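You operate a simulated robot arm through the tools that you are given. There is no shell and no other tool. Be economical: measure what you need, move in short steps, check, and stop when the job is done.

The job below is to be done with a simulated two-armed robot. You get a single attempt, and the scene is never put back.

TASK
Open the end door on the window side, take the small tin from the island top over the end doors and put it on the shelf of the end cupboard, then shut the side. Then put the press mill in the black baking tin. Then pull the shallow drawer beside the oven open. Do these in the order given. Set down upright: small tin.

It is judged by the outcome, as a careful person would: the job done as asked, and still so three seconds after it is handed in. It fails if anything else is knocked over, pushed out of place, dropped, spilled or broken.

THE ROBOT
Two 7-joint arms with two-finger parallel grippers on one trunk, on a base that drives. Base frame: it is fixed to the floor where the robot stands at the start and does not move with it; the origin is under the middle of the robot, x ahead of it, y to its left, z up; the surface under the hand at the start is at about z = 920. Lengths are in mm, angles in degrees, forces in N, time in s.
The left shoulder is at the start at [70, 177, 1020], the right one opposite. With the tool pointing down near the work surface each hand reaches from about 100 to 720 mm from the robot's upright axis, wherever it stands, measured 20 degrees to its own side. Places, roughly: baking tin (29x17x5 cm) [2200, -300, 900]; end door on the window side [500, -200, 500]; press mill [-500, -2000, 1000]; shallow drawer beside the oven [500, -2100, 800]; shelf of the end cupboard [800, 100, 500]. Payload 3.43 kg a hand.
The tool frame of a hand sits at the grasp point between the pads (the TCP): z along the fingers, y along the line on which they close. The tips reach 30 mm beyond it. The gripper opens to 94 mm. The fingers are 28 mm wide and 10 mm thick; the gripper's body (50 by 96 mm) begins 55 mm behind the TCP.
Orientation is told as [roll, pitch, yaw] about the base's x, y, z axes, in that order, counted from this pose: with the fingers straight down and closing along the base's y, the tool's x points along the base's -x, its y along +y and its z along -z.

THE INTERFACE
- The arms move only by the tool servo_tool. It takes "left_motion", "right_motion" or both (then of equal length, played together; a hand with none holds still); each is a list of rows, each an object (a shift or turn left out is 0, a gripper value left out holds the last) with "hand": the closure, from 0 (fully open) to 1 (shut); "delta_pos": the shift along the tool's x, y, z in mm, a list of three; "turn": the turn, a rotation vector about the tool's x, y, z in degrees, a list of three. In form: [{"hand": hand, "delta_pos": [x, y, z], "turn": [wx, wy, wz]}, ...]. A call has 1 to 10 rows; each row shifts and turns the commanded pose from where the row before left it, along the tool's axes as they then stand. Rows are played at 5 a second. More than 50 mm and 8.6 degrees between two rows, or a gripper value outside its range, and nothing of the call is played. Where a pose cannot be reached the arm comes as near as it can. A force on the tool above 40 N (or 10 N above the force at the start of the call, whichever is more), or a blocked arm, ends the call early, and 0.2 s more pass. The fingers move at their own pace (about 153 mm/s each) and stop on an object; they squeeze with about 40 N. The grip force told is the motor's: it shows also when the fingers shut on nothing. Time passes only in rows, and 0.2 s behind the last, so rows that do not move let the fingers close. The reply holds the time, the measured pose of the TCP, the force on the tool along the base axes, the opening and the grip force, in the units named above and with some noise, with the torque about the TCP (base axes, N m) and any sound that the robot's microphone picked up, and new pictures: "views" is both (left out), scene, wrist or none (wrist: the cameras of the hands that moved).
- Cameras (640 x 400 px; columns grow to the right, rows downward): "scene" is now at [134.6, -20.3, 1333.9]; the picture's right is [-0.25, -0.97, 0.00], its down [-0.60, 0.15, -0.79] and it looks along [0.76, -0.19, -0.62] (base axes); focal length 214 px, centre (320, 200). "left" rides on the left gripper at [76, -14, -103] in its tool frame; the picture's right is [0.18, 0.98, 0.00], its down [-0.75, 0.14, -0.64] and it looks along [-0.63, 0.12, 0.77] (tool axes); focal length 243 px, centre (320, 200). "right" rides on the right gripper at [76, 14, -102] in its tool frame; the picture's right is [-0.18, 0.98, 0.00], its down [-0.75, -0.14, -0.64] and it looks along [-0.63, -0.12, 0.77] (tool axes); focal length 243 px, centre (320, 200).
- raise_lower(by): slides the trunk up (or, below 0, down) by that many mm; the arms and the scene camera ride with it, the base frame stays. It gives what a move gives, with no picture.
- steer(legs): drives the robot by 1 to 6 legs, each [ahead, turn to the left] in mm and degrees, along the robot's own axes; the way and the turn of a leg run together, so that a leg with both is an arc; at most 1500 mm and 180 degrees a leg. The arms and the cameras ride along, it lands a little off, and it stops where it bumps. It gives what a move gives, and a new picture of the scene camera.
- aim_head(pan, tilt): turns the head with the scene camera to pan (to the left, within 86 degrees either way) and tilt (down, from -29 to 69), counted from straight ahead of the robot. It gives what a move gives, and a new picture of the scene camera.
- locate(camera, pixels): for up to 12 pixels [column, row] of the newest picture of that camera ("zoom" is the newest enlarged one), the place [x, y, z] in the base frame of the surface seen there, good to about 3 mm. No time passes.
- zoom(camera, box): a new picture of the part [left, top, right, bottom] of that camera's present view, enlarged. No time passes.
- hand_in(): hands the job in; it is judged then, once.

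Go step by step. Measure first, check grasps and placings, and put right what went wrong. The budget is 110 turns and 260 pictures, counting those below and the enlarged ones. Unless the task says otherwise, let go and move clear before handing in, and close with one line.

The tools are called after "Call:" by a JSON object that holds its "op" and its "data". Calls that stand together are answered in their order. servo_tool: Moves the arms, as the interface text tells. Its arguments: {"type":"object","properties":{"left_motion":{"type":"array"},"right_motion":{"type":"array"},"views":{"type":"string","enum":["both","scene","wrist","none"]}},"required":[]} The other tools are called the same way: raise_lower (by) slides the trunk up or down; steer (legs) drives the base; aim_head (pan, tilt) turns the head that bears the scene camera; locate (camera, pixels) gives the place of the surface under pixels of a picture; zoom (camera, box) takes an enlarged picture of a part of a camera's view; hand_in () hands the job in.

At the start:

```text
clock: 0.0
left_tcp_pos: [549.1, 203.5, 1222.0]
left_ee_rot: [-0.1, -0.2, -0.1]
left_force: [0.6, 0.4, -0.4]
left_ft_torque: [0.04, 0.0, 0.02]
left_gripper_width: 94.0
left_gripper_force: 0.0
right_tcp_pos: [491.2, -181.5, 1211.0]
right_ee_rot: [0.1, 0.0, 0.1]
right_force: [0.1, -0.3, 0.8]
right_ft_torque: [0.0, 0.02, 0.02]
right_gripper_width: 94.2
right_gripper_force: 0.1
trunk travel left (down, up): [-600.0, 240.0]
robot x, y, heading: [-0.4, 2.0, -0.0]
head pan, tilt: [-14.3, 38.0]
```

scene: 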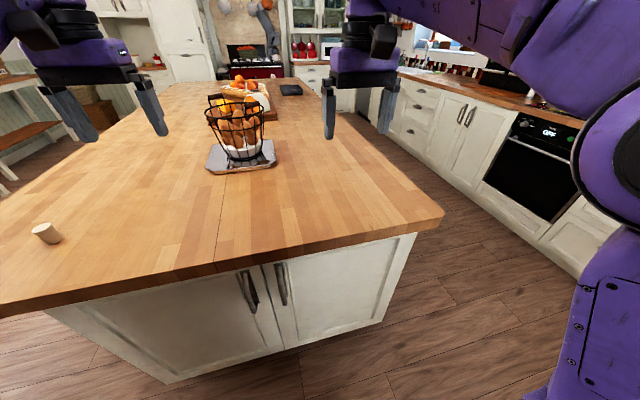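
right: 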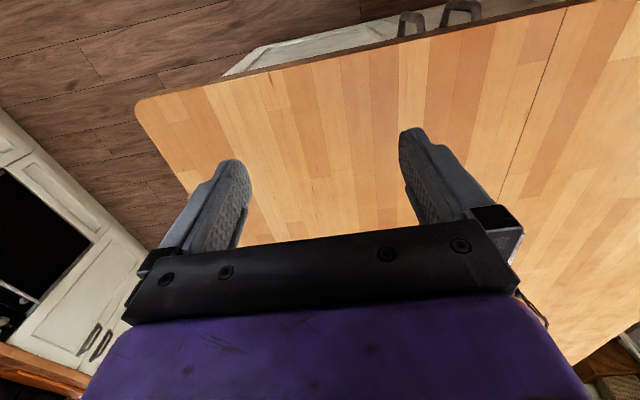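
left: 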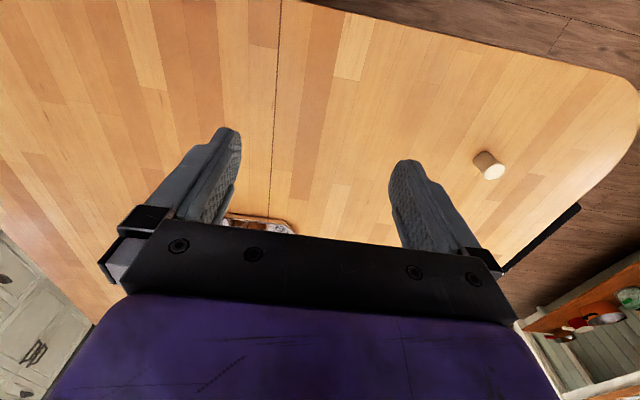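

The picture shows the island's end doors with handles at (247,290) and (282,283), and the small tin at (46,233). I'll measure these first.

Call:
{"op": "locate", "data": {"camera": "scene", "pixels": [[40, 228], [52, 236], [46, 240], [240, 275], [253, 305], [277, 267], [286, 302], [262, 268], [415, 238], [380, 322], [285, 348], [442, 212]]}}

Call:
{"op": "zoom", "data": {"camera": "scene", "box": [200, 220, 440, 370]}}

Call:
{"op": "zoom", "data": {"camera": "left", "box": [440, 130, 540, 193]}}

```text
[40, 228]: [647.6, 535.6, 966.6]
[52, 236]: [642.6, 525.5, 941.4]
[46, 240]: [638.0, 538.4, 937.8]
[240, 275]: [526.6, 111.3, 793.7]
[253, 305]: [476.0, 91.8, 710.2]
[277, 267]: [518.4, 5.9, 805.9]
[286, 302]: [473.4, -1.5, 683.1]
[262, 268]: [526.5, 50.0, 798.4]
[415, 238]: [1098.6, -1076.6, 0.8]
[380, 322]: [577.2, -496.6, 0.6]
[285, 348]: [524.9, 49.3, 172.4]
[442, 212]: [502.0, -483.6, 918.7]
```

```text
2.67 times, centred on (320, 295) of scene
```

zoom: 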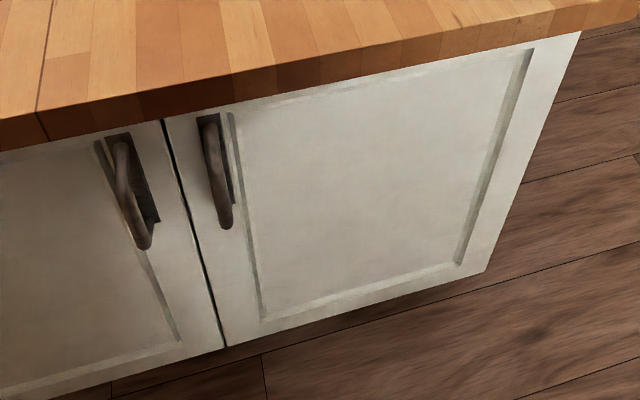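

```text
6.35 times, centred on (490, 162) of left
```

zoom: 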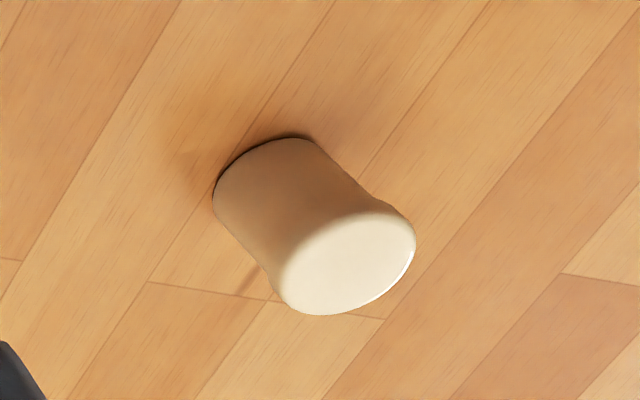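

The right door runs from the seam at y≈50 towards y≈-450, and its handle is at y≈0. I'll measure the handle bar and the door edges more finely.

Call:
{"op": "zoom", "data": {"camera": "scene", "box": [256, 255, 304, 315]}}

Call:
{"op": "locate", "data": {"camera": "scene", "pixels": [[300, 250], [410, 236], [395, 265], [372, 320], [330, 335], [262, 253], [375, 222], [60, 310], [310, 270], [330, 300], [20, 300]]}}

```text
6.67 times, centred on (280, 285) of scene
```

zoom: 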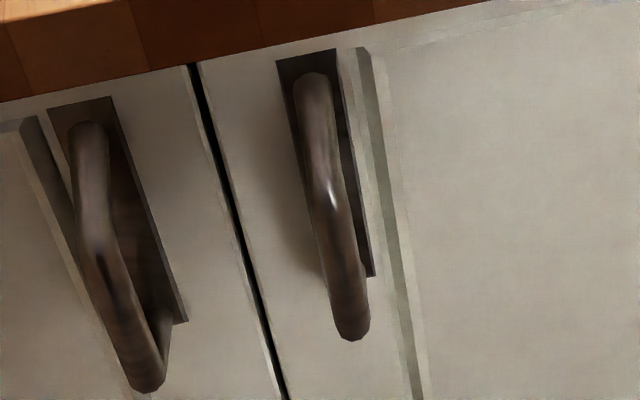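

```text
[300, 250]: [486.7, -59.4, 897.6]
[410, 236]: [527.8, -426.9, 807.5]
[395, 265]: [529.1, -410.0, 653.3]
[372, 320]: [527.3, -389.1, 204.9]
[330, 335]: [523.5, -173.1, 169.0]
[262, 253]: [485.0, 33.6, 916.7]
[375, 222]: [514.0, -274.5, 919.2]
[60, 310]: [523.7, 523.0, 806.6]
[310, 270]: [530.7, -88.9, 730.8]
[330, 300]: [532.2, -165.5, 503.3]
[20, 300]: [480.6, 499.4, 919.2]
```

Call:
{"op": "locate", "data": {"camera": "zoom", "pixels": [[312, 85], [315, 130], [325, 180], [335, 230], [345, 280], [352, 330], [300, 180], [360, 230], [230, 180], [290, 75]]}}

Call:
{"op": "aim_head", "data": {"pan": -50, "tilt": 30}}

Call:
{"op": "aim_head", "data": {"pan": 50, "tilt": 35}}

```text
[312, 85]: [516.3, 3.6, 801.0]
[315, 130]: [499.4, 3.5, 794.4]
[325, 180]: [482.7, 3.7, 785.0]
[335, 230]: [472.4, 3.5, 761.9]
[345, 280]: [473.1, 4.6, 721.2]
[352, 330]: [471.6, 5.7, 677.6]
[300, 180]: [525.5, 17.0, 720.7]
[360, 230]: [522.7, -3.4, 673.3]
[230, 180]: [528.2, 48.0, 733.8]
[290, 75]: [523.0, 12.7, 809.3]
```

```text
clock: 1.0
left_tcp_pos: [550.5, 203.5, 1221.9]
left_ee_rot: [0.0, -0.2, -0.1]
left_force: [0.1, -0.1, 0.5]
left_ft_torque: [0.02, -0.04, 0.01]
left_gripper_width: 93.7
left_gripper_force: 0.0
right_tcp_pos: [493.3, -181.5, 1212.2]
right_ee_rot: [0.0, 0.0, 0.0]
right_force: [0.5, -0.7, -0.3]
right_ft_torque: [-0.01, 0.02, 0.0]
right_gripper_width: 94.0
right_gripper_force: 0.2
trunk travel left (down, up): [-600.0, 240.0]
robot x, y, heading: [1.3, 2.2, 0.0]
head pan, tilt: [-50.0, 30.0]
```

scene: 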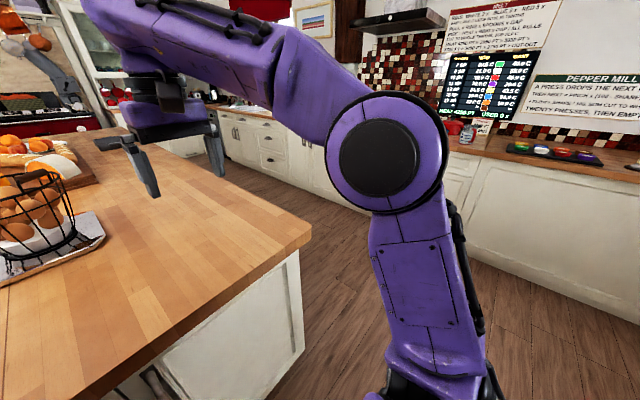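

```text
clock: 2.8
left_tcp_pos: [551.2, 203.4, 1221.6]
left_ee_rot: [-0.1, -0.2, -0.1]
left_force: [0.5, 0.3, 0.5]
left_ft_torque: [0.01, 0.02, 0.0]
left_gripper_width: 94.0
left_gripper_force: 0.1
right_tcp_pos: [492.8, -181.5, 1211.4]
right_ee_rot: [0.0, 0.1, 0.0]
right_force: [0.4, 0.6, 0.6]
right_ft_torque: [0.03, -0.01, 0.02]
right_gripper_width: 93.8
right_gripper_force: 0.0
trunk travel left (down, up): [-600.0, 240.0]
robot x, y, heading: [0.6, -1.7, -0.2]
head pan, tilt: [50.0, 35.0]
```

scene: 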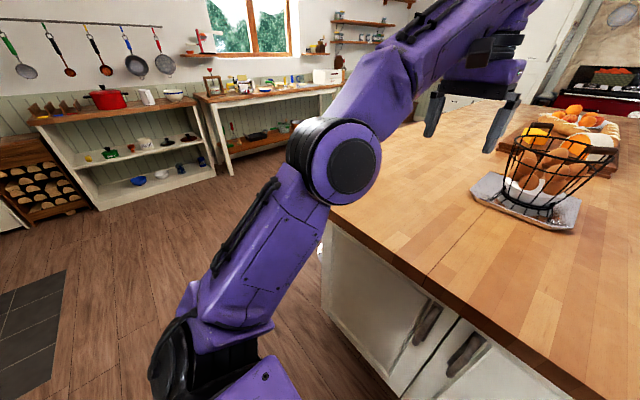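

There's a window on the left wall (245,25), and possibly another to the right. The given place points to the right door, so I'll check the right wall and the boards.

Call:
{"op": "aim_head", "data": {"pan": -75, "tilt": 10}}

Call:
{"op": "zoom", "data": {"camera": "scene", "box": [0, 0, 320, 200]}}

Call:
{"op": "zoom", "data": {"camera": "scene", "box": [320, 0, 640, 200]}}

```text
clock: 4.8
left_tcp_pos: [551.2, 203.1, 1222.7]
left_ee_rot: [0.0, -0.2, -0.1]
left_force: [0.3, 0.2, -0.9]
left_ft_torque: [0.03, -0.01, 0.01]
left_gripper_width: 94.2
left_gripper_force: 0.1
right_tcp_pos: [491.9, -182.0, 1212.7]
right_ee_rot: [0.0, -0.1, 0.0]
right_force: [0.2, 0.6, -0.1]
right_ft_torque: [0.01, 0.01, -0.01]
right_gripper_width: 93.8
right_gripper_force: 0.0
trunk travel left (down, up): [-600.0, 240.0]
robot x, y, heading: [1.9, 0.8, 0.2]
head pan, tilt: [-75.0, 10.0]
```

scene: 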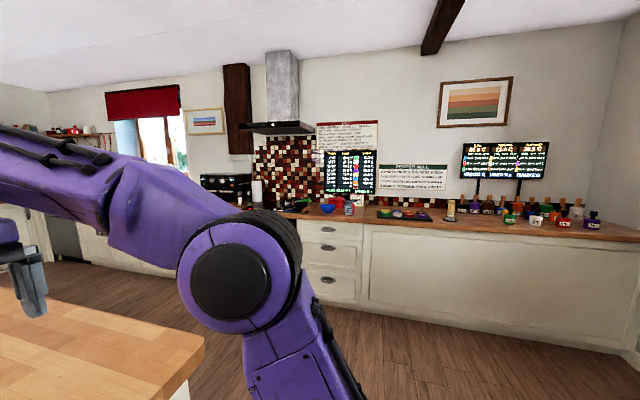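

```text
2.00 times, centred on (160, 100) of scene
```

zoom: 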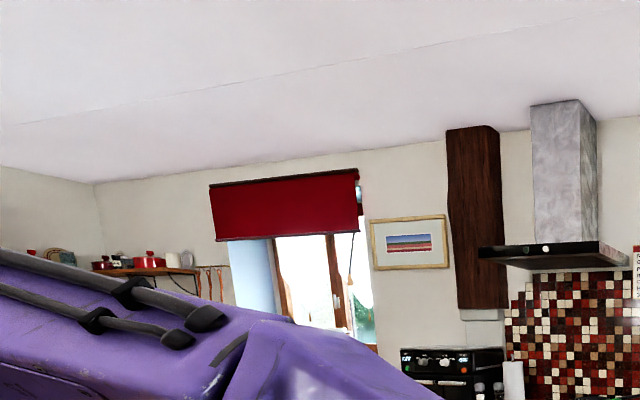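

```text
2.00 times, centred on (480, 100) of scene
```

zoom: 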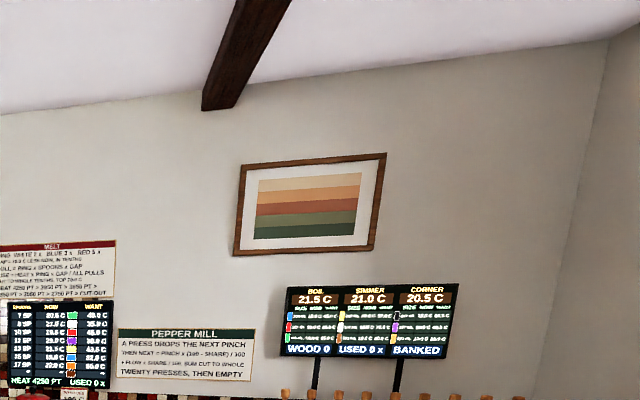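

The right door matches the listed place, and the right wall has a window too, so I'm taking that door. I'll back away from the island to leave room for the door swing, then lower the trunk.

Call:
{"op": "steer", "data": {"legs": [[-330, 0]]}}

Call:
{"op": "raise_lower", "data": {"by": -250}}

Call:
{"op": "aim_head", "data": {"pan": 0, "tilt": 30}}

```text
clock: 7.0
left_tcp_pos: [227.3, 203.1, 1221.9]
left_ee_rot: [0.1, -0.2, -0.1]
left_force: [0.0, 0.7, 0.1]
left_ft_torque: [0.01, 0.02, 0.0]
left_gripper_width: 94.1
left_gripper_force: 0.1
right_tcp_pos: [167.7, -181.2, 1212.7]
right_ee_rot: [0.0, -0.1, -0.2]
right_force: [0.7, 0.1, 0.1]
right_ft_torque: [-0.03, 0.03, 0.02]
right_gripper_width: 94.1
right_gripper_force: 0.1
trunk travel left (down, up): [-600.0, 240.0]
robot x, y, heading: [-322.5, -2.3, -0.1]
head pan, tilt: [-75.0, 10.0]
```

scene: 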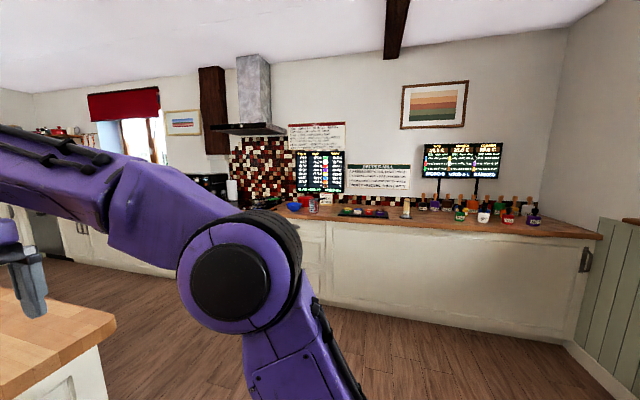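

```text
clock: 9.6
left_tcp_pos: [224.9, 202.4, 972.9]
left_ee_rot: [0.0, -0.3, -0.1]
left_force: [0.2, 0.5, 0.7]
left_ft_torque: [0.03, 0.0, 0.0]
left_gripper_width: 93.8
left_gripper_force: 0.0
right_tcp_pos: [167.8, -182.7, 962.8]
right_ee_rot: [0.1, 0.0, -0.1]
right_force: [0.3, 0.7, -0.2]
right_ft_torque: [0.01, -0.01, 0.01]
right_gripper_width: 93.9
right_gripper_force: 0.0
trunk travel left (down, up): [-350.0, 490.0]
robot x, y, heading: [-325.0, 2.0, -0.1]
head pan, tilt: [-75.0, 10.0]
```

```text
clock: 11.0
left_tcp_pos: [226.8, 202.5, 972.7]
left_ee_rot: [0.0, -0.2, -0.2]
left_force: [0.1, 0.1, -0.3]
left_ft_torque: [0.04, 0.03, -0.02]
left_gripper_width: 94.3
left_gripper_force: 0.1
right_tcp_pos: [167.7, -180.9, 961.0]
right_ee_rot: [0.0, 0.0, -0.2]
right_force: [-1.3, 0.1, -0.4]
right_ft_torque: [-0.03, -0.02, 0.0]
right_gripper_width: 93.9
right_gripper_force: 0.1
trunk travel left (down, up): [-350.0, 490.0]
robot x, y, heading: [-327.9, 1.4, -0.2]
head pan, tilt: [0.0, 30.0]
```

scene: 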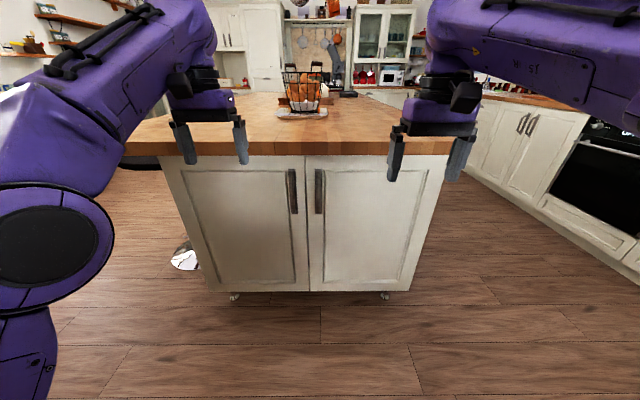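

The path is clear, with the handles at (292,190) and (320,190). I'll turn the right hand to point forward.

Call:
{"op": "servo_tool", "data": {"right_motion": [{"hand": 0.2, "turn": [0, -8.5, 0]}, {"turn": [0, -8.5, 0]}, {"turn": [0, -8.5, 0]}, {"turn": [0, -8.5, 0]}, {"turn": [0, -8.5, 0]}, {"turn": [0, -8.5, 0]}, {"turn": [0, -8.5, 0]}, {"turn": [0, -8.5, 0]}, {"turn": [0, -8.5, 0]}, {"turn": [0, -8.5, 0]}], "views": "none"}}

Call:
{"op": "servo_tool", "data": {"right_motion": [{"turn": [0, -5, 0]}, {"delta_pos": [50, 0, 0]}, {"delta_pos": [50, 0, 0]}, {"delta_pos": [50, 0, 0]}, {"delta_pos": [40, 0, 0]}, {"delta_pos": [30, 0, 0]}], "views": "both"}}

```text
clock: 13.2
left_tcp_pos: [227.1, 202.1, 973.1]
left_ee_rot: [0.1, -0.2, -0.3]
left_force: [-0.6, -0.1, -0.1]
left_ft_torque: [-0.03, 0.0, -0.02]
left_gripper_width: 94.1
left_gripper_force: 0.0
right_tcp_pos: [168.2, -182.6, 961.0]
right_ee_rot: [0.8, -85.1, -0.9]
right_force: [-0.5, 0.1, 0.7]
right_ft_torque: [0.0, 0.04, 0.03]
right_gripper_width: 75.3
right_gripper_force: 0.0
trunk travel left (down, up): [-350.0, 490.0]
robot x, y, heading: [-323.8, -0.6, -0.2]
head pan, tilt: [0.0, 30.0]
```

```text
clock: 14.6
left_tcp_pos: [227.4, 201.2, 972.0]
left_ee_rot: [0.2, -0.2, -0.2]
left_force: [0.2, -0.5, -0.5]
left_ft_torque: [-0.02, 0.03, -0.03]
left_gripper_width: 94.2
left_gripper_force: 0.0
right_tcp_pos: [180.4, -179.3, 742.5]
right_ee_rot: [134.0, -89.9, -134.1]
right_force: [0.0, 0.7, 0.5]
right_ft_torque: [0.01, -0.01, 0.0]
right_gripper_width: 75.4
right_gripper_force: 0.0
right hand out of reach, approached as far as the arm can: row 4, 5
trunk travel left (down, up): [-350.0, 490.0]
robot x, y, heading: [-324.0, 1.1, -0.2]
head pan, tilt: [0.0, 30.0]
```

scene: 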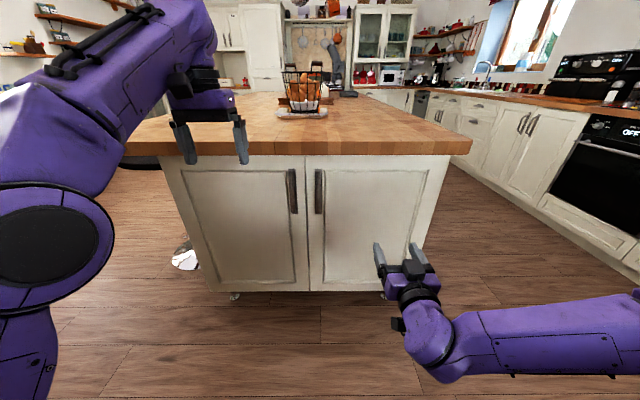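
right: 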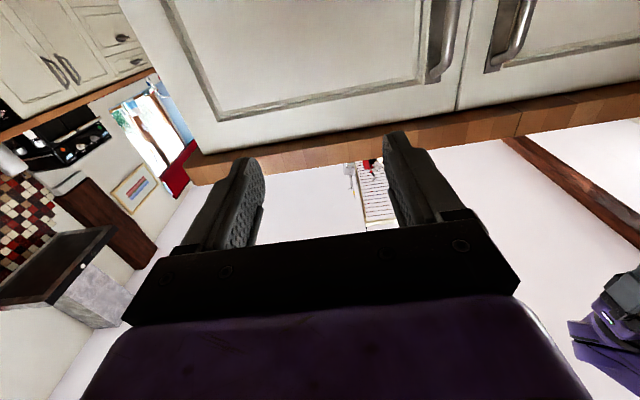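

The hand now points forward at z≈742. I'll move it sideways to the handle line and forward.

Call:
{"op": "servo_tool", "data": {"right_motion": [{"delta_pos": [0, 50, 0]}, {"delta_pos": [0, 50, 0]}, {"delta_pos": [0, 50, 0]}, {"delta_pos": [0, 34, 0]}, {"delta_pos": [0, 0, 40]}, {"delta_pos": [0, 0, 40]}, {"delta_pos": [0, 0, 40]}, {"delta_pos": [0, 0, 40]}], "views": "both"}}

```text
clock: 16.4
left_tcp_pos: [226.9, 202.2, 972.3]
left_ee_rot: [-0.1, -0.2, -0.2]
left_force: [-0.1, 1.5, 0.0]
left_ft_torque: [-0.02, 0.01, 0.0]
left_gripper_width: 94.1
left_gripper_force: 0.1
right_tcp_pos: [338.6, 6.0, 742.4]
right_ee_rot: [-121.6, -89.9, 121.4]
right_force: [0.2, 0.7, 0.9]
right_ft_torque: [-0.02, -0.01, -0.03]
right_gripper_width: 75.0
right_gripper_force: 0.1
trunk travel left (down, up): [-350.0, 490.0]
robot x, y, heading: [-326.4, -1.6, 0.1]
head pan, tilt: [0.0, 30.0]
```

scene: 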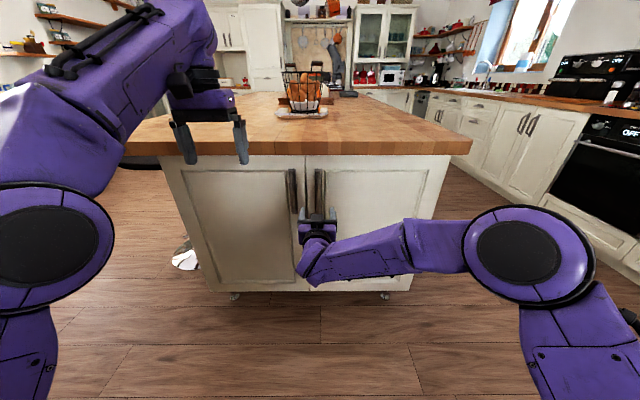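
right: 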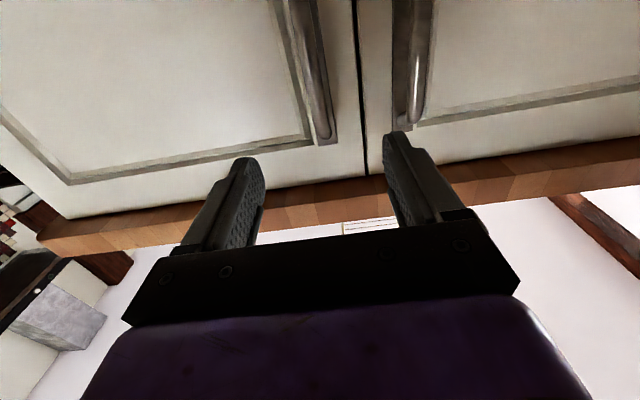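

The wrist view shows the right handle end at (322,125) and the left at (410,110). I'll measure both against the TCP.

Call:
{"op": "locate", "data": {"camera": "right", "pixels": [[322, 120], [312, 80], [300, 40], [408, 90], [425, 60]]}}

Call:
{"op": "locate", "data": {"camera": "scene", "pixels": [[319, 185], [290, 185], [318, 205]]}}

```text
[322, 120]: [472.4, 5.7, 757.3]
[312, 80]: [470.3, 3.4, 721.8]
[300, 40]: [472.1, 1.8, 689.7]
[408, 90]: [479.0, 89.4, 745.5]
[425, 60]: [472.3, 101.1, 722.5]
```

```text
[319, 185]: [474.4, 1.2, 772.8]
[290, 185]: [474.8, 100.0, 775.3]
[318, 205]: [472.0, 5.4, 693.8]
```

The bar is at y≈4, x≈472–485, and the TCP lines up. I'll go forward 138 mm and grip.

Call:
{"op": "servo_tool", "data": {"right_motion": [{"delta_pos": [0, -1, 40]}, {"delta_pos": [0, -1, 40]}, {"delta_pos": [0, 0, 38]}, {"delta_pos": [0, 0, 20]}, {"hand": 1.0}, {}, {}], "views": "wrist"}}

```text
clock: 18.0
left_tcp_pos: [226.8, 203.0, 972.6]
left_ee_rot: [0.0, -0.1, -0.3]
left_force: [-0.8, 0.7, -0.5]
left_ft_torque: [0.0, 0.01, -0.03]
left_gripper_width: 94.0
left_gripper_force: 0.1
right_tcp_pos: [477.0, 3.6, 745.1]
right_ee_rot: [178.7, -90.1, -178.8]
right_force: [0.3, 1.5, 1.5]
right_ft_torque: [0.0, 0.53, 0.1]
right_gripper_width: 22.2
right_gripper_force: 44.4
trunk travel left (down, up): [-350.0, 490.0]
robot x, y, heading: [-323.9, -0.9, -0.1]
head pan, tilt: [0.0, 30.0]
```

right: 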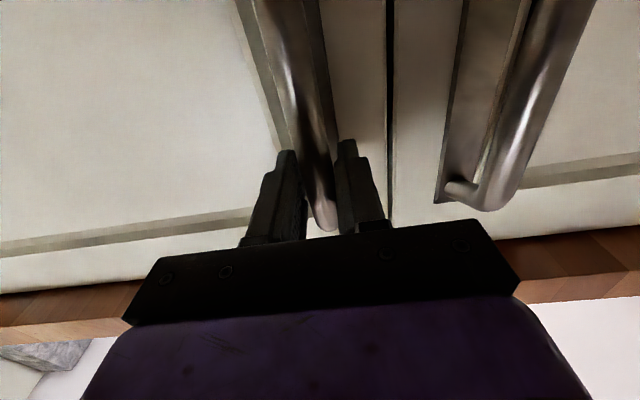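

The bar is gripped (22 mm). I'll pull along the door arc, about 5° per row.

Call:
{"op": "servo_tool", "data": {"right_motion": [{"delta_pos": [0, -3.0, -19.3], "turn": [-2.5, 0, 0]}, {"delta_pos": [0, -3.0, -19.3], "turn": [-2.5, 0, 0]}, {"delta_pos": [0, -3.0, -19.3], "turn": [-2.5, 0, 0]}, {"delta_pos": [0, -3.0, -19.3], "turn": [-2.5, 0, 0]}], "views": "both"}}

```text
clock: 19.0
left_tcp_pos: [225.7, 204.5, 973.1]
left_ee_rot: [-0.1, -0.4, -0.2]
left_force: [0.5, -0.9, -0.3]
left_ft_torque: [0.01, -0.03, -0.03]
left_gripper_width: 94.0
left_gripper_force: 0.0
right_tcp_pos: [399.4, -12.6, 744.9]
right_ee_rot: [-106.5, -89.9, 116.5]
right_force: [-5.7, 15.4, 2.0]
right_ft_torque: [0.01, 0.52, -0.1]
right_gripper_width: 22.1
right_gripper_force: 44.9
trunk travel left (down, up): [-350.0, 490.0]
robot x, y, heading: [-325.2, 0.3, -0.2]
head pan, tilt: [0.0, 30.0]
```

scene: 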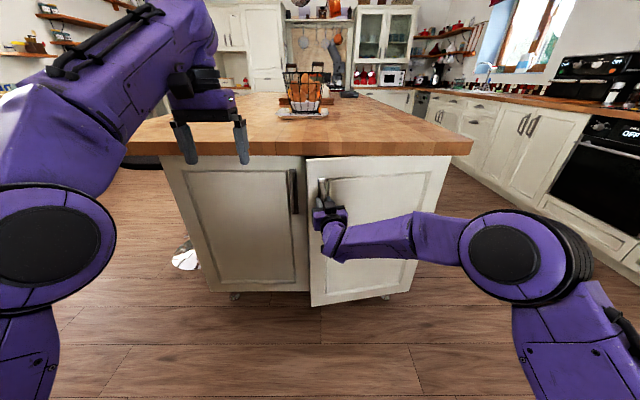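
right: 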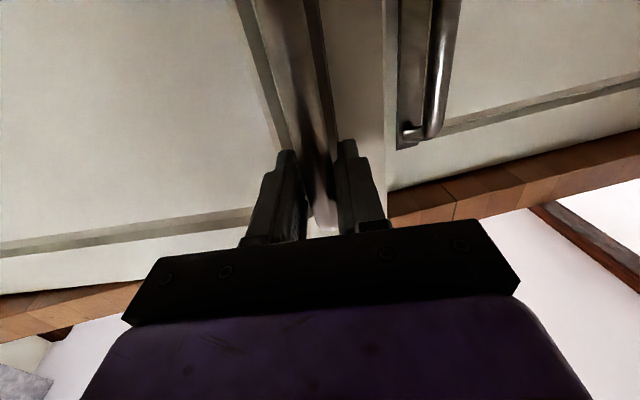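

The door is opening with only mild side force (15 N in y). I'll continue along the arc with a slightly smaller sideways part.

Call:
{"op": "servo_tool", "data": {"right_motion": [{"delta_pos": [0, -2.0, -29], "turn": [-3.75, 0, 0]}, {"delta_pos": [0, -3.4, -29], "turn": [-3.75, 0, 0]}, {"delta_pos": [0, -3.4, -29], "turn": [-3.75, 0, 0]}, {"delta_pos": [0, -3.4, -29], "turn": [-3.75, 0, 0]}, {"delta_pos": [0, -3.4, -29], "turn": [-3.75, 0, 0]}, {"delta_pos": [0, -3.4, -29], "turn": [-3.75, 0, 0]}], "views": "scene"}}

```text
clock: 19.9
left_tcp_pos: [228.4, 201.9, 971.9]
left_ee_rot: [0.0, -0.2, -0.3]
left_force: [0.0, 1.1, 0.2]
left_ft_torque: [-0.06, -0.02, -0.02]
left_gripper_width: 93.9
left_gripper_force: 0.1
right_tcp_pos: [317.6, -42.9, 745.8]
right_ee_rot: [-3.2, -89.8, 21.5]
right_force: [3.3, -9.5, -3.8]
right_ft_torque: [0.4, -0.34, -0.25]
right_gripper_width: 22.2
right_gripper_force: 45.0
right hand out of reach, approached as far as the arm can: row 3, 4
trunk travel left (down, up): [-350.0, 490.0]
robot x, y, heading: [-321.3, 4.6, -0.5]
head pan, tilt: [0.0, 30.0]
stopped in row 4 (right hand): the force on the tool passed its limit at 56 N (the readings are from after the stop); the commanded pose is now the measured one
```

scene: 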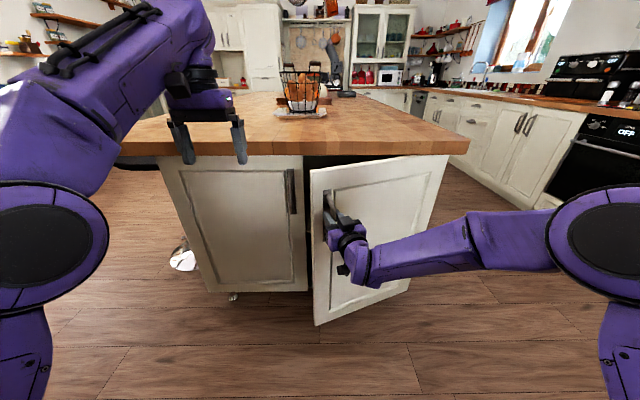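

The door is about 22° open and the right arm has reached its limit. I'll release the handle and withdraw, and get the left hand facing forward to push the door from inside.

Call:
{"op": "servo_tool", "data": {"right_motion": [{"hand": 0.3}, {}, {"delta_pos": [0, 0, -30]}, {"delta_pos": [0, 0, -40]}, {"delta_pos": [0, 0, -40]}, {"delta_pos": [0, -40, -20]}, {"delta_pos": [0, -45, 0]}, {"delta_pos": [0, -45, 0]}, {"delta_pos": [0, -45, 0]}, {"delta_pos": [0, -45, 0]}], "left_motion": [{"hand": 1.0}, {}, {"turn": [0, -8.5, 0]}, {"turn": [0, -8.5, 0]}, {"turn": [0, -8.5, 0]}, {"turn": [0, -8.5, 0]}, {"turn": [0, -8.5, 0]}, {"turn": [0, -8.5, 0]}, {"turn": [0, -8.5, 0]}, {"turn": [0, -8.5, 0]}], "views": "scene"}}

```text
clock: 22.1
left_tcp_pos: [228.2, 201.8, 970.5]
left_ee_rot: [-0.2, -68.3, -0.3]
left_force: [0.7, -0.2, 0.1]
left_ft_torque: [-0.03, -0.02, -0.02]
left_gripper_width: 0.0
left_gripper_force: 33.0
right_tcp_pos: [210.6, -89.8, 747.6]
right_ee_rot: [-41.8, -89.8, 60.4]
right_force: [0.1, -0.3, -1.0]
right_ft_torque: [-0.02, 0.03, -0.02]
right_gripper_width: 65.6
right_gripper_force: 0.2
right hand out of reach, approached as far as the arm can: row 6, 7, 8, 9, 10
trunk travel left (down, up): [-350.0, 490.0]
robot x, y, heading: [-326.4, -1.1, -0.5]
head pan, tilt: [0.0, 30.0]
```

scene: 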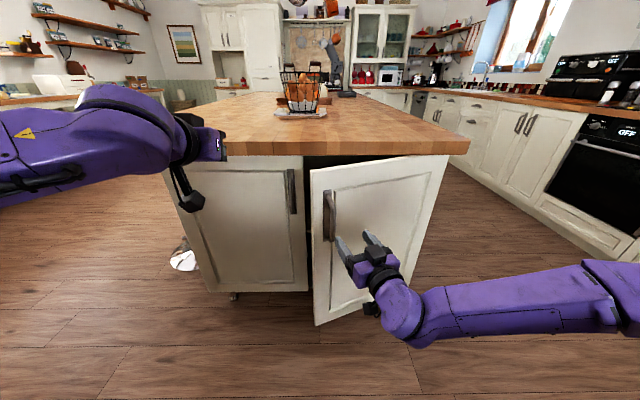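

The right hand is off the handle. I'll turn it back and park it away, while the left hand goes down to z≈600 and yaws right.

Call:
{"op": "servo_tool", "data": {"right_motion": [{"turn": [6, 0, 0]}, {"turn": [6, 0, 0]}, {"turn": [7, 0, 0]}, {"delta_pos": [0, 0, -30]}, {"delta_pos": [0, 0, -30]}, {}, {}, {}, {}, {}], "left_motion": [{"turn": [0, -7.2, 0]}, {"turn": [0, -7.2, 0]}, {"turn": [0, -7.3, 0]}, {"delta_pos": [50, 0, 0], "turn": [7, 0, 0]}, {"delta_pos": [50, 0, 0], "turn": [7, 0, 0]}, {"delta_pos": [50, 0, 0], "turn": [7, 0, 0]}, {"delta_pos": [50, 0, 0], "turn": [7, 0, 0]}, {"delta_pos": [50, 0, 0], "turn": [7, 0, 0]}, {"delta_pos": [50, 0, 0], "turn": [7, 0, 0]}, {"delta_pos": [50, 0, 0], "turn": [3, 0, 0]}], "views": "scene"}}

```text
clock: 24.3
left_tcp_pos: [226.8, 203.6, 621.8]
left_ee_rot: [-157.0, -89.7, 111.7]
left_force: [0.7, 0.3, -0.4]
left_ft_torque: [-0.03, -0.02, -0.01]
left_gripper_width: 0.0
left_gripper_force: 33.5
right_tcp_pos: [150.3, -88.9, 744.7]
right_ee_rot: [-56.3, -89.5, 55.8]
right_force: [0.3, 1.1, -0.7]
right_ft_torque: [-0.01, 0.04, 0.0]
right_gripper_width: 65.8
right_gripper_force: 0.2
trunk travel left (down, up): [-350.0, 490.0]
robot x, y, heading: [-322.8, 1.3, -0.1]
head pan, tilt: [0.0, 30.0]
```

scene: 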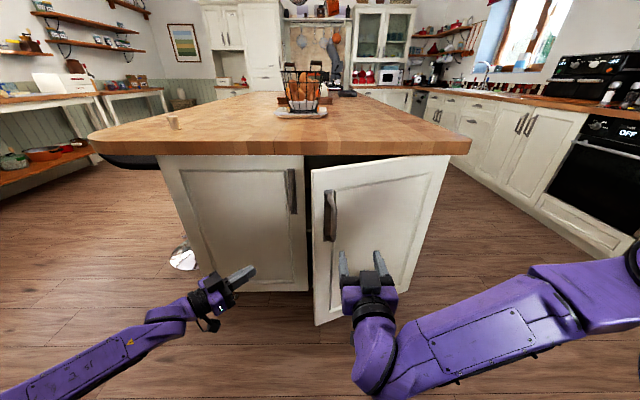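

Both hands are where I want them. I'll measure the door edge, check inside the gap, and move the right hand aside.

Call:
{"op": "locate", "data": {"camera": "scene", "pixels": [[313, 200], [315, 260], [318, 315], [430, 200], [400, 290], [308, 200]]}}

Call:
{"op": "servo_tool", "data": {"right_motion": [{"delta_pos": [0, -45, 0]}, {"delta_pos": [0, -45, 0]}, {"delta_pos": [0, -45, 0]}, {"delta_pos": [0, -45, -20]}, {"delta_pos": [0, -45, -30]}], "views": "none"}}

```text
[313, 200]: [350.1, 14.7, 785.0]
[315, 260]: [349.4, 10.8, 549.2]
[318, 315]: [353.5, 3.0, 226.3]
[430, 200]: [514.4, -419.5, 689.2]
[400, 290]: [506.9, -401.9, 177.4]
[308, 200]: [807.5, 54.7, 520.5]
```

```text
refused: row 5 steps farther than a row can; nothing moved
```

The door edge is at (350,13) and the inner shelf looks to be at z≈520. I'll bring the left hand round behind the door edge and move the right one away.

Call:
{"op": "servo_tool", "data": {"right_motion": [{"delta_pos": [0, -45, 0]}, {"delta_pos": [0, -45, 0]}, {"delta_pos": [0, -45, 0]}, {"delta_pos": [0, -45, -20]}, {"delta_pos": [0, -35, -30]}, {}, {}], "left_motion": [{"delta_pos": [0, 12.8, 41.8]}, {"delta_pos": [0, 12.8, 41.8]}, {"delta_pos": [0, 12.8, 41.8]}, {"delta_pos": [0, 12.8, 41.8]}, {"delta_pos": [0, 12.8, 41.8]}, {"delta_pos": [0, -28.3, 28.3]}, {"delta_pos": [0, -28.3, 28.3]}], "views": "scene"}}

```text
clock: 25.9
left_tcp_pos: [419.5, 17.1, 620.4]
left_ee_rot: [45.0, -89.9, -90.5]
left_force: [0.0, 0.3, 0.1]
left_ft_torque: [0.03, 0.0, -0.02]
left_gripper_width: 0.0
left_gripper_force: 33.0
right_tcp_pos: [184.9, -263.5, 737.3]
right_ee_rot: [-31.2, -89.9, 30.5]
right_force: [0.2, 0.0, -0.7]
right_ft_torque: [0.02, 0.0, 0.04]
right_gripper_width: 66.0
right_gripper_force: 0.1
right hand out of reach, approached as far as the arm can: row 1, 2, 3, 4, 5
trunk travel left (down, up): [-350.0, 490.0]
robot x, y, heading: [-325.4, 3.6, -0.6]
head pan, tilt: [0.0, 30.0]
```

scene: 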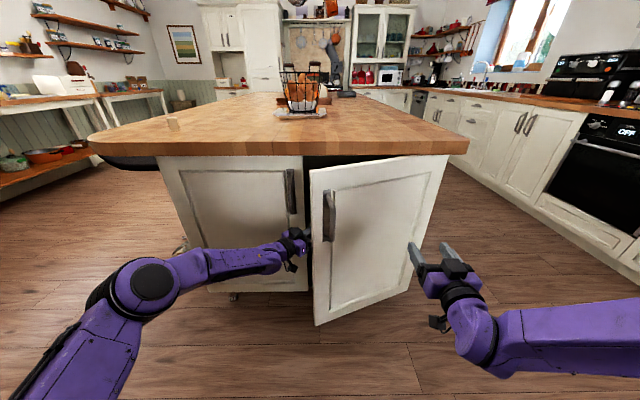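

The left fingers are behind the door edge. First I'll get the right hand up above door height, out of the swing.

Call:
{"op": "servo_tool", "data": {"right_motion": [{"delta_pos": [-50, 0, 0]}, {"delta_pos": [-50, 0, 0]}, {"delta_pos": [-50, 0, 0]}, {"delta_pos": [-50, 0, 0]}, {"delta_pos": [-40, 0, 0]}, {"turn": [0, 8.5, 0]}, {"turn": [0, 8.5, 0]}, {"turn": [0, 8.5, 0]}, {"turn": [0, 8.5, 0]}, {"turn": [0, 8.5, 0]}], "views": "none"}}

Call:
{"op": "servo_tool", "data": {"right_motion": [{"turn": [0, 8.5, 0]}, {"turn": [0, 8.5, 0]}, {"turn": [0, 8.5, 0]}, {"turn": [0, 8.5, 0]}, {"turn": [0, 8.5, 0]}, {"turn": [0, 5, 0]}], "left_motion": [{"delta_pos": [0, -28, -14]}, {"delta_pos": [0, -28, -14]}, {"delta_pos": [0, -28, -14]}, {"delta_pos": [0, -28, -14]}, {"delta_pos": [0, -28, -14]}, {"delta_pos": [0, -28, -14]}], "views": "scene"}}

```text
clock: 28.1
left_tcp_pos: [418.4, 17.1, 618.9]
left_ee_rot: [-12.4, -89.9, -33.0]
left_force: [-0.3, -1.0, 0.8]
left_ft_torque: [0.03, 0.01, -0.02]
left_gripper_width: 0.2
left_gripper_force: 33.0
right_tcp_pos: [183.5, -261.4, 976.5]
right_ee_rot: [-0.2, -47.4, -0.2]
right_force: [-0.7, -0.5, -0.6]
right_ft_torque: [0.02, 0.0, -0.01]
right_gripper_width: 65.9
right_gripper_force: 0.1
trunk travel left (down, up): [-350.0, 490.0]
robot x, y, heading: [-322.6, 1.9, -0.4]
head pan, tilt: [0.0, 30.0]
```

```text
clock: 29.5
left_tcp_pos: [238.7, -40.3, 620.3]
left_ee_rot: [3.4, -89.8, -48.7]
left_force: [0.4, 0.0, 0.4]
left_ft_torque: [0.0, 0.04, 0.0]
left_gripper_width: 0.0
left_gripper_force: 32.8
right_tcp_pos: [184.9, -263.2, 978.0]
right_ee_rot: [-0.2, 0.1, -0.5]
right_force: [0.0, 0.4, 0.5]
right_ft_torque: [-0.02, 0.0, 0.02]
right_gripper_width: 65.8
right_gripper_force: 0.0
trunk travel left (down, up): [-350.0, 490.0]
robot x, y, heading: [-323.9, 0.6, -0.4]
head pan, tilt: [0.0, 30.0]
```

scene: 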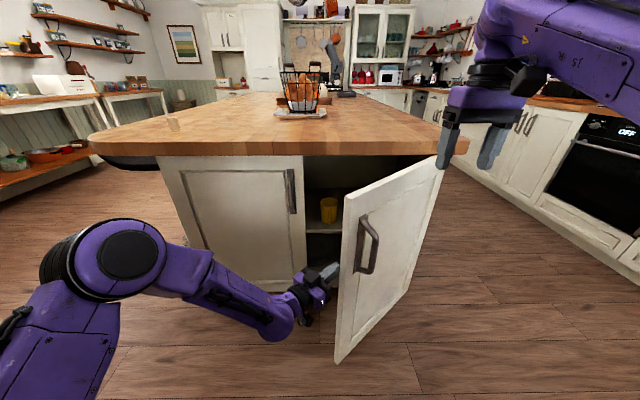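

The door swings well, and I see a yellow cup on the shelf at (328,208). I'll keep sweeping the door to the right.

Call:
{"op": "servo_tool", "data": {"left_motion": [{"delta_pos": [0, -31.7, 19.5]}, {"delta_pos": [0, -31.7, 19.5]}, {"delta_pos": [0, -31.7, 19.5]}, {"delta_pos": [0, -31.7, 19.5]}, {"delta_pos": [0, -31.7, 19.5]}, {"delta_pos": [0, -31.7, 19.5]}, {"delta_pos": [0, -31.7, 19.5]}, {"delta_pos": [0, -31.7, 19.5]}], "views": "scene"}}

```text
clock: 30.3
left_tcp_pos: [213.2, -135.7, 618.0]
left_ee_rot: [-19.0, -89.8, -26.4]
left_force: [-13.4, 7.7, 7.9]
left_ft_torque: [-0.12, 0.17, -0.43]
left_gripper_width: 0.3
left_gripper_force: 32.7
right_tcp_pos: [185.2, -263.2, 976.8]
right_ee_rot: [-0.1, 0.2, -0.5]
right_force: [0.5, -0.6, -0.6]
right_ft_torque: [0.0, 0.07, -0.01]
right_gripper_width: 65.7
right_gripper_force: 0.0
trunk travel left (down, up): [-350.0, 490.0]
robot x, y, heading: [-329.0, 1.0, -0.3]
head pan, tilt: [0.0, 30.0]
stopped in row 3 (left hand): the force on the tool passed its limit at 67 N (the readings are from after the stop); the commanded pose is now the measured one
```

scene: 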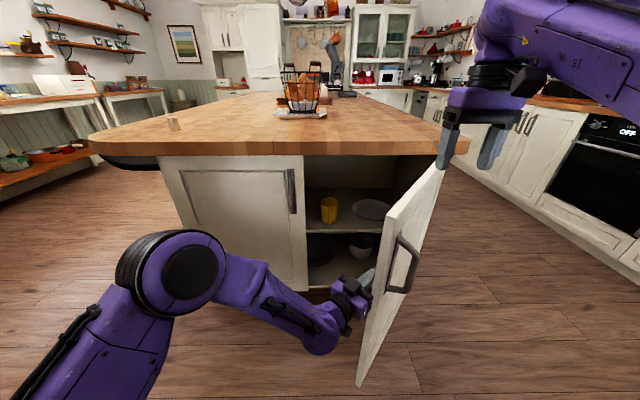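

The door is about 55° open, and the push was too brisk. I'll continue with smaller steps.

Call:
{"op": "servo_tool", "data": {"left_motion": [{"delta_pos": [0, -12, 0]}, {"delta_pos": [0, -14, 3]}, {"delta_pos": [0, -15, 5]}, {"delta_pos": [0, -15, 7]}, {"delta_pos": [0, -15, 8]}, {"delta_pos": [0, -15, 9]}, {"delta_pos": [0, -15, 9]}, {"delta_pos": [0, -15, 9]}, {"delta_pos": [0, -15, 9]}, {"delta_pos": [0, -15, 9]}], "views": "scene"}}

```text
clock: 31.2
left_tcp_pos: [184.2, -172.7, 617.3]
left_ee_rot: [-2.7, -89.4, -42.8]
left_force: [-12.3, 10.0, 5.9]
left_ft_torque: [-0.15, 0.04, -0.37]
left_gripper_width: 0.1
left_gripper_force: 33.0
right_tcp_pos: [182.3, -261.8, 978.6]
right_ee_rot: [-0.3, 0.0, -0.4]
right_force: [-0.7, -0.2, 0.0]
right_ft_torque: [0.02, -0.03, 0.01]
right_gripper_width: 66.0
right_gripper_force: 0.1
trunk travel left (down, up): [-350.0, 490.0]
robot x, y, heading: [-324.6, 0.8, -0.1]
head pan, tilt: [0.0, 30.0]
stopped in row 4 (left hand): the force on the tool passed its limit at 46 N (the readings are from after the stop); the commanded pose is now the measured one
```

scene: 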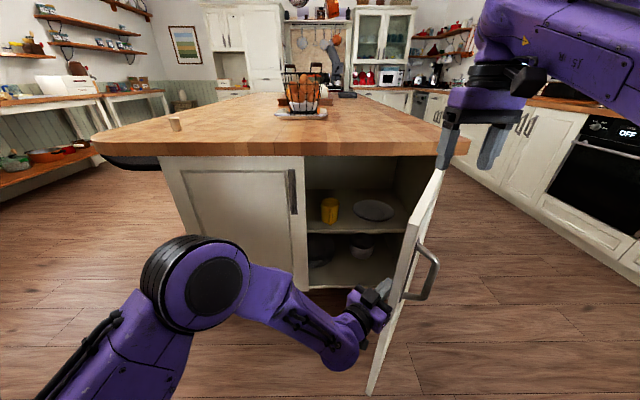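

The door is at about 70°. I'll push more squarely against the panel in 10 mm steps.

Call:
{"op": "servo_tool", "data": {"left_motion": [{"delta_pos": [0, -9, 4]}, {"delta_pos": [0, -9, 4]}, {"delta_pos": [0, -9, 5]}, {"delta_pos": [0, -9, 5]}, {"delta_pos": [0, -9, 5]}, {"delta_pos": [0, -9, 5]}, {"delta_pos": [0, -9, 6]}, {"delta_pos": [0, -9, 6]}, {"delta_pos": [0, -9, 6]}, {"delta_pos": [0, -9, 6]}], "views": "scene"}}

```text
clock: 31.6
left_tcp_pos: [176.9, -181.9, 617.6]
left_ee_rot: [-11.1, -89.5, -34.9]
left_force: [-19.9, 14.2, 12.9]
left_ft_torque: [-0.15, 0.28, -0.57]
left_gripper_width: 0.0
left_gripper_force: 33.5
right_tcp_pos: [181.1, -260.5, 978.6]
right_ee_rot: [-0.2, 0.0, -0.3]
right_force: [-0.3, 0.1, -1.0]
right_ft_torque: [-0.01, -0.01, 0.06]
right_gripper_width: 65.8
right_gripper_force: 0.0
trunk travel left (down, up): [-350.0, 490.0]
robot x, y, heading: [-325.5, -0.4, -0.3]
head pan, tilt: [0.0, 30.0]
stopped in row 2 (left hand): the force on the tool passed its limit at 43 N (the readings are from after the stop); the commanded pose is now the measured one
```

scene: 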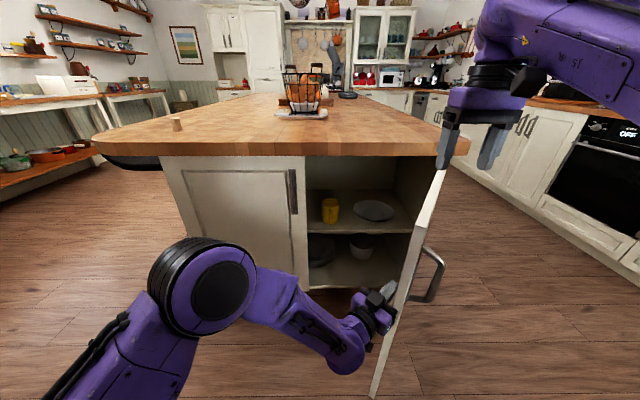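

Force builds up early. I'll check the door angle and where the hand touches it.

Call:
{"op": "locate", "data": {"camera": "scene", "pixels": [[433, 185], [410, 260], [374, 390], [420, 215], [395, 290], [373, 210], [330, 220], [355, 225], [330, 200], [360, 195], [400, 225]]}}

Call:
{"op": "zoom", "data": {"camera": "scene", "box": [290, 150, 450, 350]}}

```text
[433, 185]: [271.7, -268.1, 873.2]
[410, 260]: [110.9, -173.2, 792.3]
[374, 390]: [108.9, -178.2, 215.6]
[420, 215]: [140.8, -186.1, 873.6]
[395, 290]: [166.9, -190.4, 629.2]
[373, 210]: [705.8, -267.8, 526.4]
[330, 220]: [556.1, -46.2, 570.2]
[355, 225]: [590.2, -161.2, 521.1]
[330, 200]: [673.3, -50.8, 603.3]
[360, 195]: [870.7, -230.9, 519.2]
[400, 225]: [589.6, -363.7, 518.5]
```

```text
2.00 times, centred on (370, 250) of scene
```

zoom: 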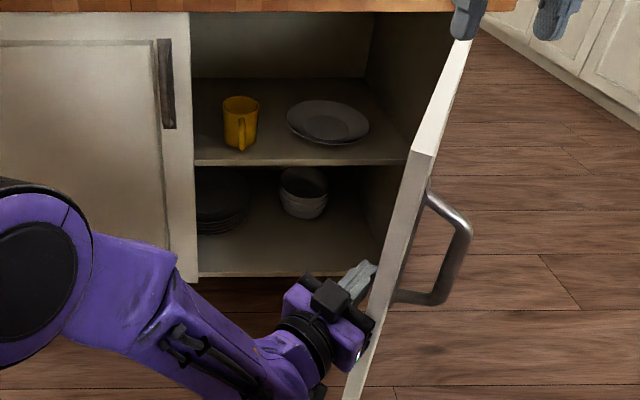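

The door is really at about 57°, and my push was dragging along the panel. I'll follow the true tangent and turn the hand with the door.

Call:
{"op": "servo_tool", "data": {"left_motion": [{"delta_pos": [0, 4, -6]}, {"delta_pos": [0, -14, 1], "turn": [-1.9, 0, 0]}, {"delta_pos": [0, -14, 1], "turn": [-1.9, 0, 0]}, {"delta_pos": [0, -14, 1], "turn": [-1.9, 0, 0]}, {"delta_pos": [0, -14, 1], "turn": [-1.9, 0, 0]}, {"delta_pos": [0, -14, 1], "turn": [-1.9, 0, 0]}, {"delta_pos": [0, -14, 1], "turn": [-1.9, 0, 0]}, {"delta_pos": [0, -14, 1], "turn": [-1.9, 0, 0]}, {"delta_pos": [0, -14, 1], "turn": [-1.9, 0, 0]}], "views": "scene"}}

```text
clock: 33.6
left_tcp_pos: [113.6, -269.1, 615.9]
left_ee_rot: [10.0, -89.4, -40.7]
left_force: [-0.3, 1.0, -1.1]
left_ft_torque: [-0.01, -0.05, -0.01]
left_gripper_width: 0.0
left_gripper_force: 33.5
right_tcp_pos: [185.3, -262.7, 978.1]
right_ee_rot: [-0.1, 0.2, -0.3]
right_force: [0.1, -0.6, 0.6]
right_ft_torque: [0.04, 0.02, 0.0]
right_gripper_width: 66.0
right_gripper_force: 0.1
trunk travel left (down, up): [-350.0, 490.0]
robot x, y, heading: [-327.3, -0.1, -0.2]
head pan, tilt: [0.0, 30.0]
```

scene: 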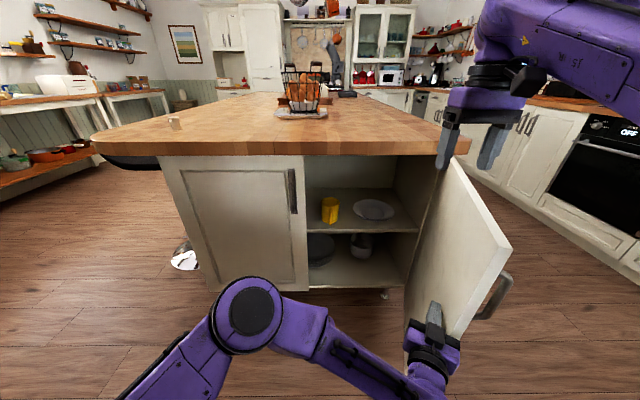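

The door now stands wide open. I'll measure its edge and bring the left hand clear.

Call:
{"op": "locate", "data": {"camera": "scene", "pixels": [[508, 245], [470, 325], [450, 200], [385, 295]]}}

Call:
{"op": "servo_tool", "data": {"left_motion": [{"delta_pos": [0, 45, 0]}, {"delta_pos": [0, 45, 0]}, {"delta_pos": [0, 45, -10]}, {"delta_pos": [0, 45, -10]}, {"delta_pos": [0, 45, 0]}, {"delta_pos": [0, 45, 0]}, {"delta_pos": [-49, 0, 0]}, {"delta_pos": [-49, 0, 0]}, {"delta_pos": [-49, 0, 0]}, {"delta_pos": [-49, 0, 0]}], "views": "scene"}}

```text
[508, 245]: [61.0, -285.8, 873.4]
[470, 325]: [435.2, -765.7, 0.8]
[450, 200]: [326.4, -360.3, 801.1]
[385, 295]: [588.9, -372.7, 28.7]
```

```text
clock: 35.8
left_tcp_pos: [235.5, -24.5, 811.2]
left_ee_rot: [3.1, -89.3, -33.6]
left_force: [-0.1, 0.9, -0.4]
left_ft_torque: [0.01, 0.02, 0.03]
left_gripper_width: 0.2
left_gripper_force: 33.1
right_tcp_pos: [183.7, -262.0, 976.8]
right_ee_rot: [-0.1, 0.1, -0.2]
right_force: [-0.3, -0.4, 1.1]
right_ft_torque: [-0.01, -0.03, -0.02]
right_gripper_width: 66.0
right_gripper_force: 0.1
trunk travel left (down, up): [-350.0, 490.0]
robot x, y, heading: [-322.3, 1.9, -0.1]
head pan, tilt: [0.0, 30.0]
```

scene: 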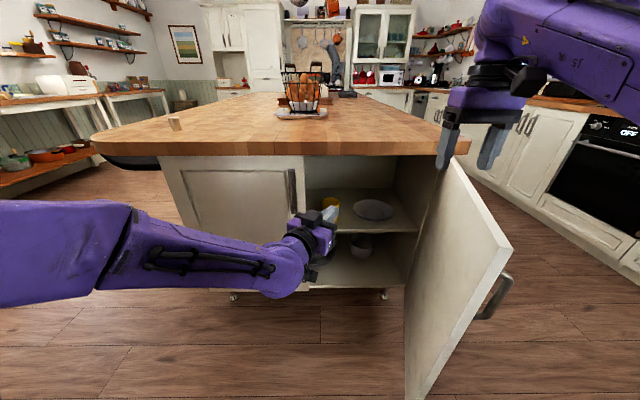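

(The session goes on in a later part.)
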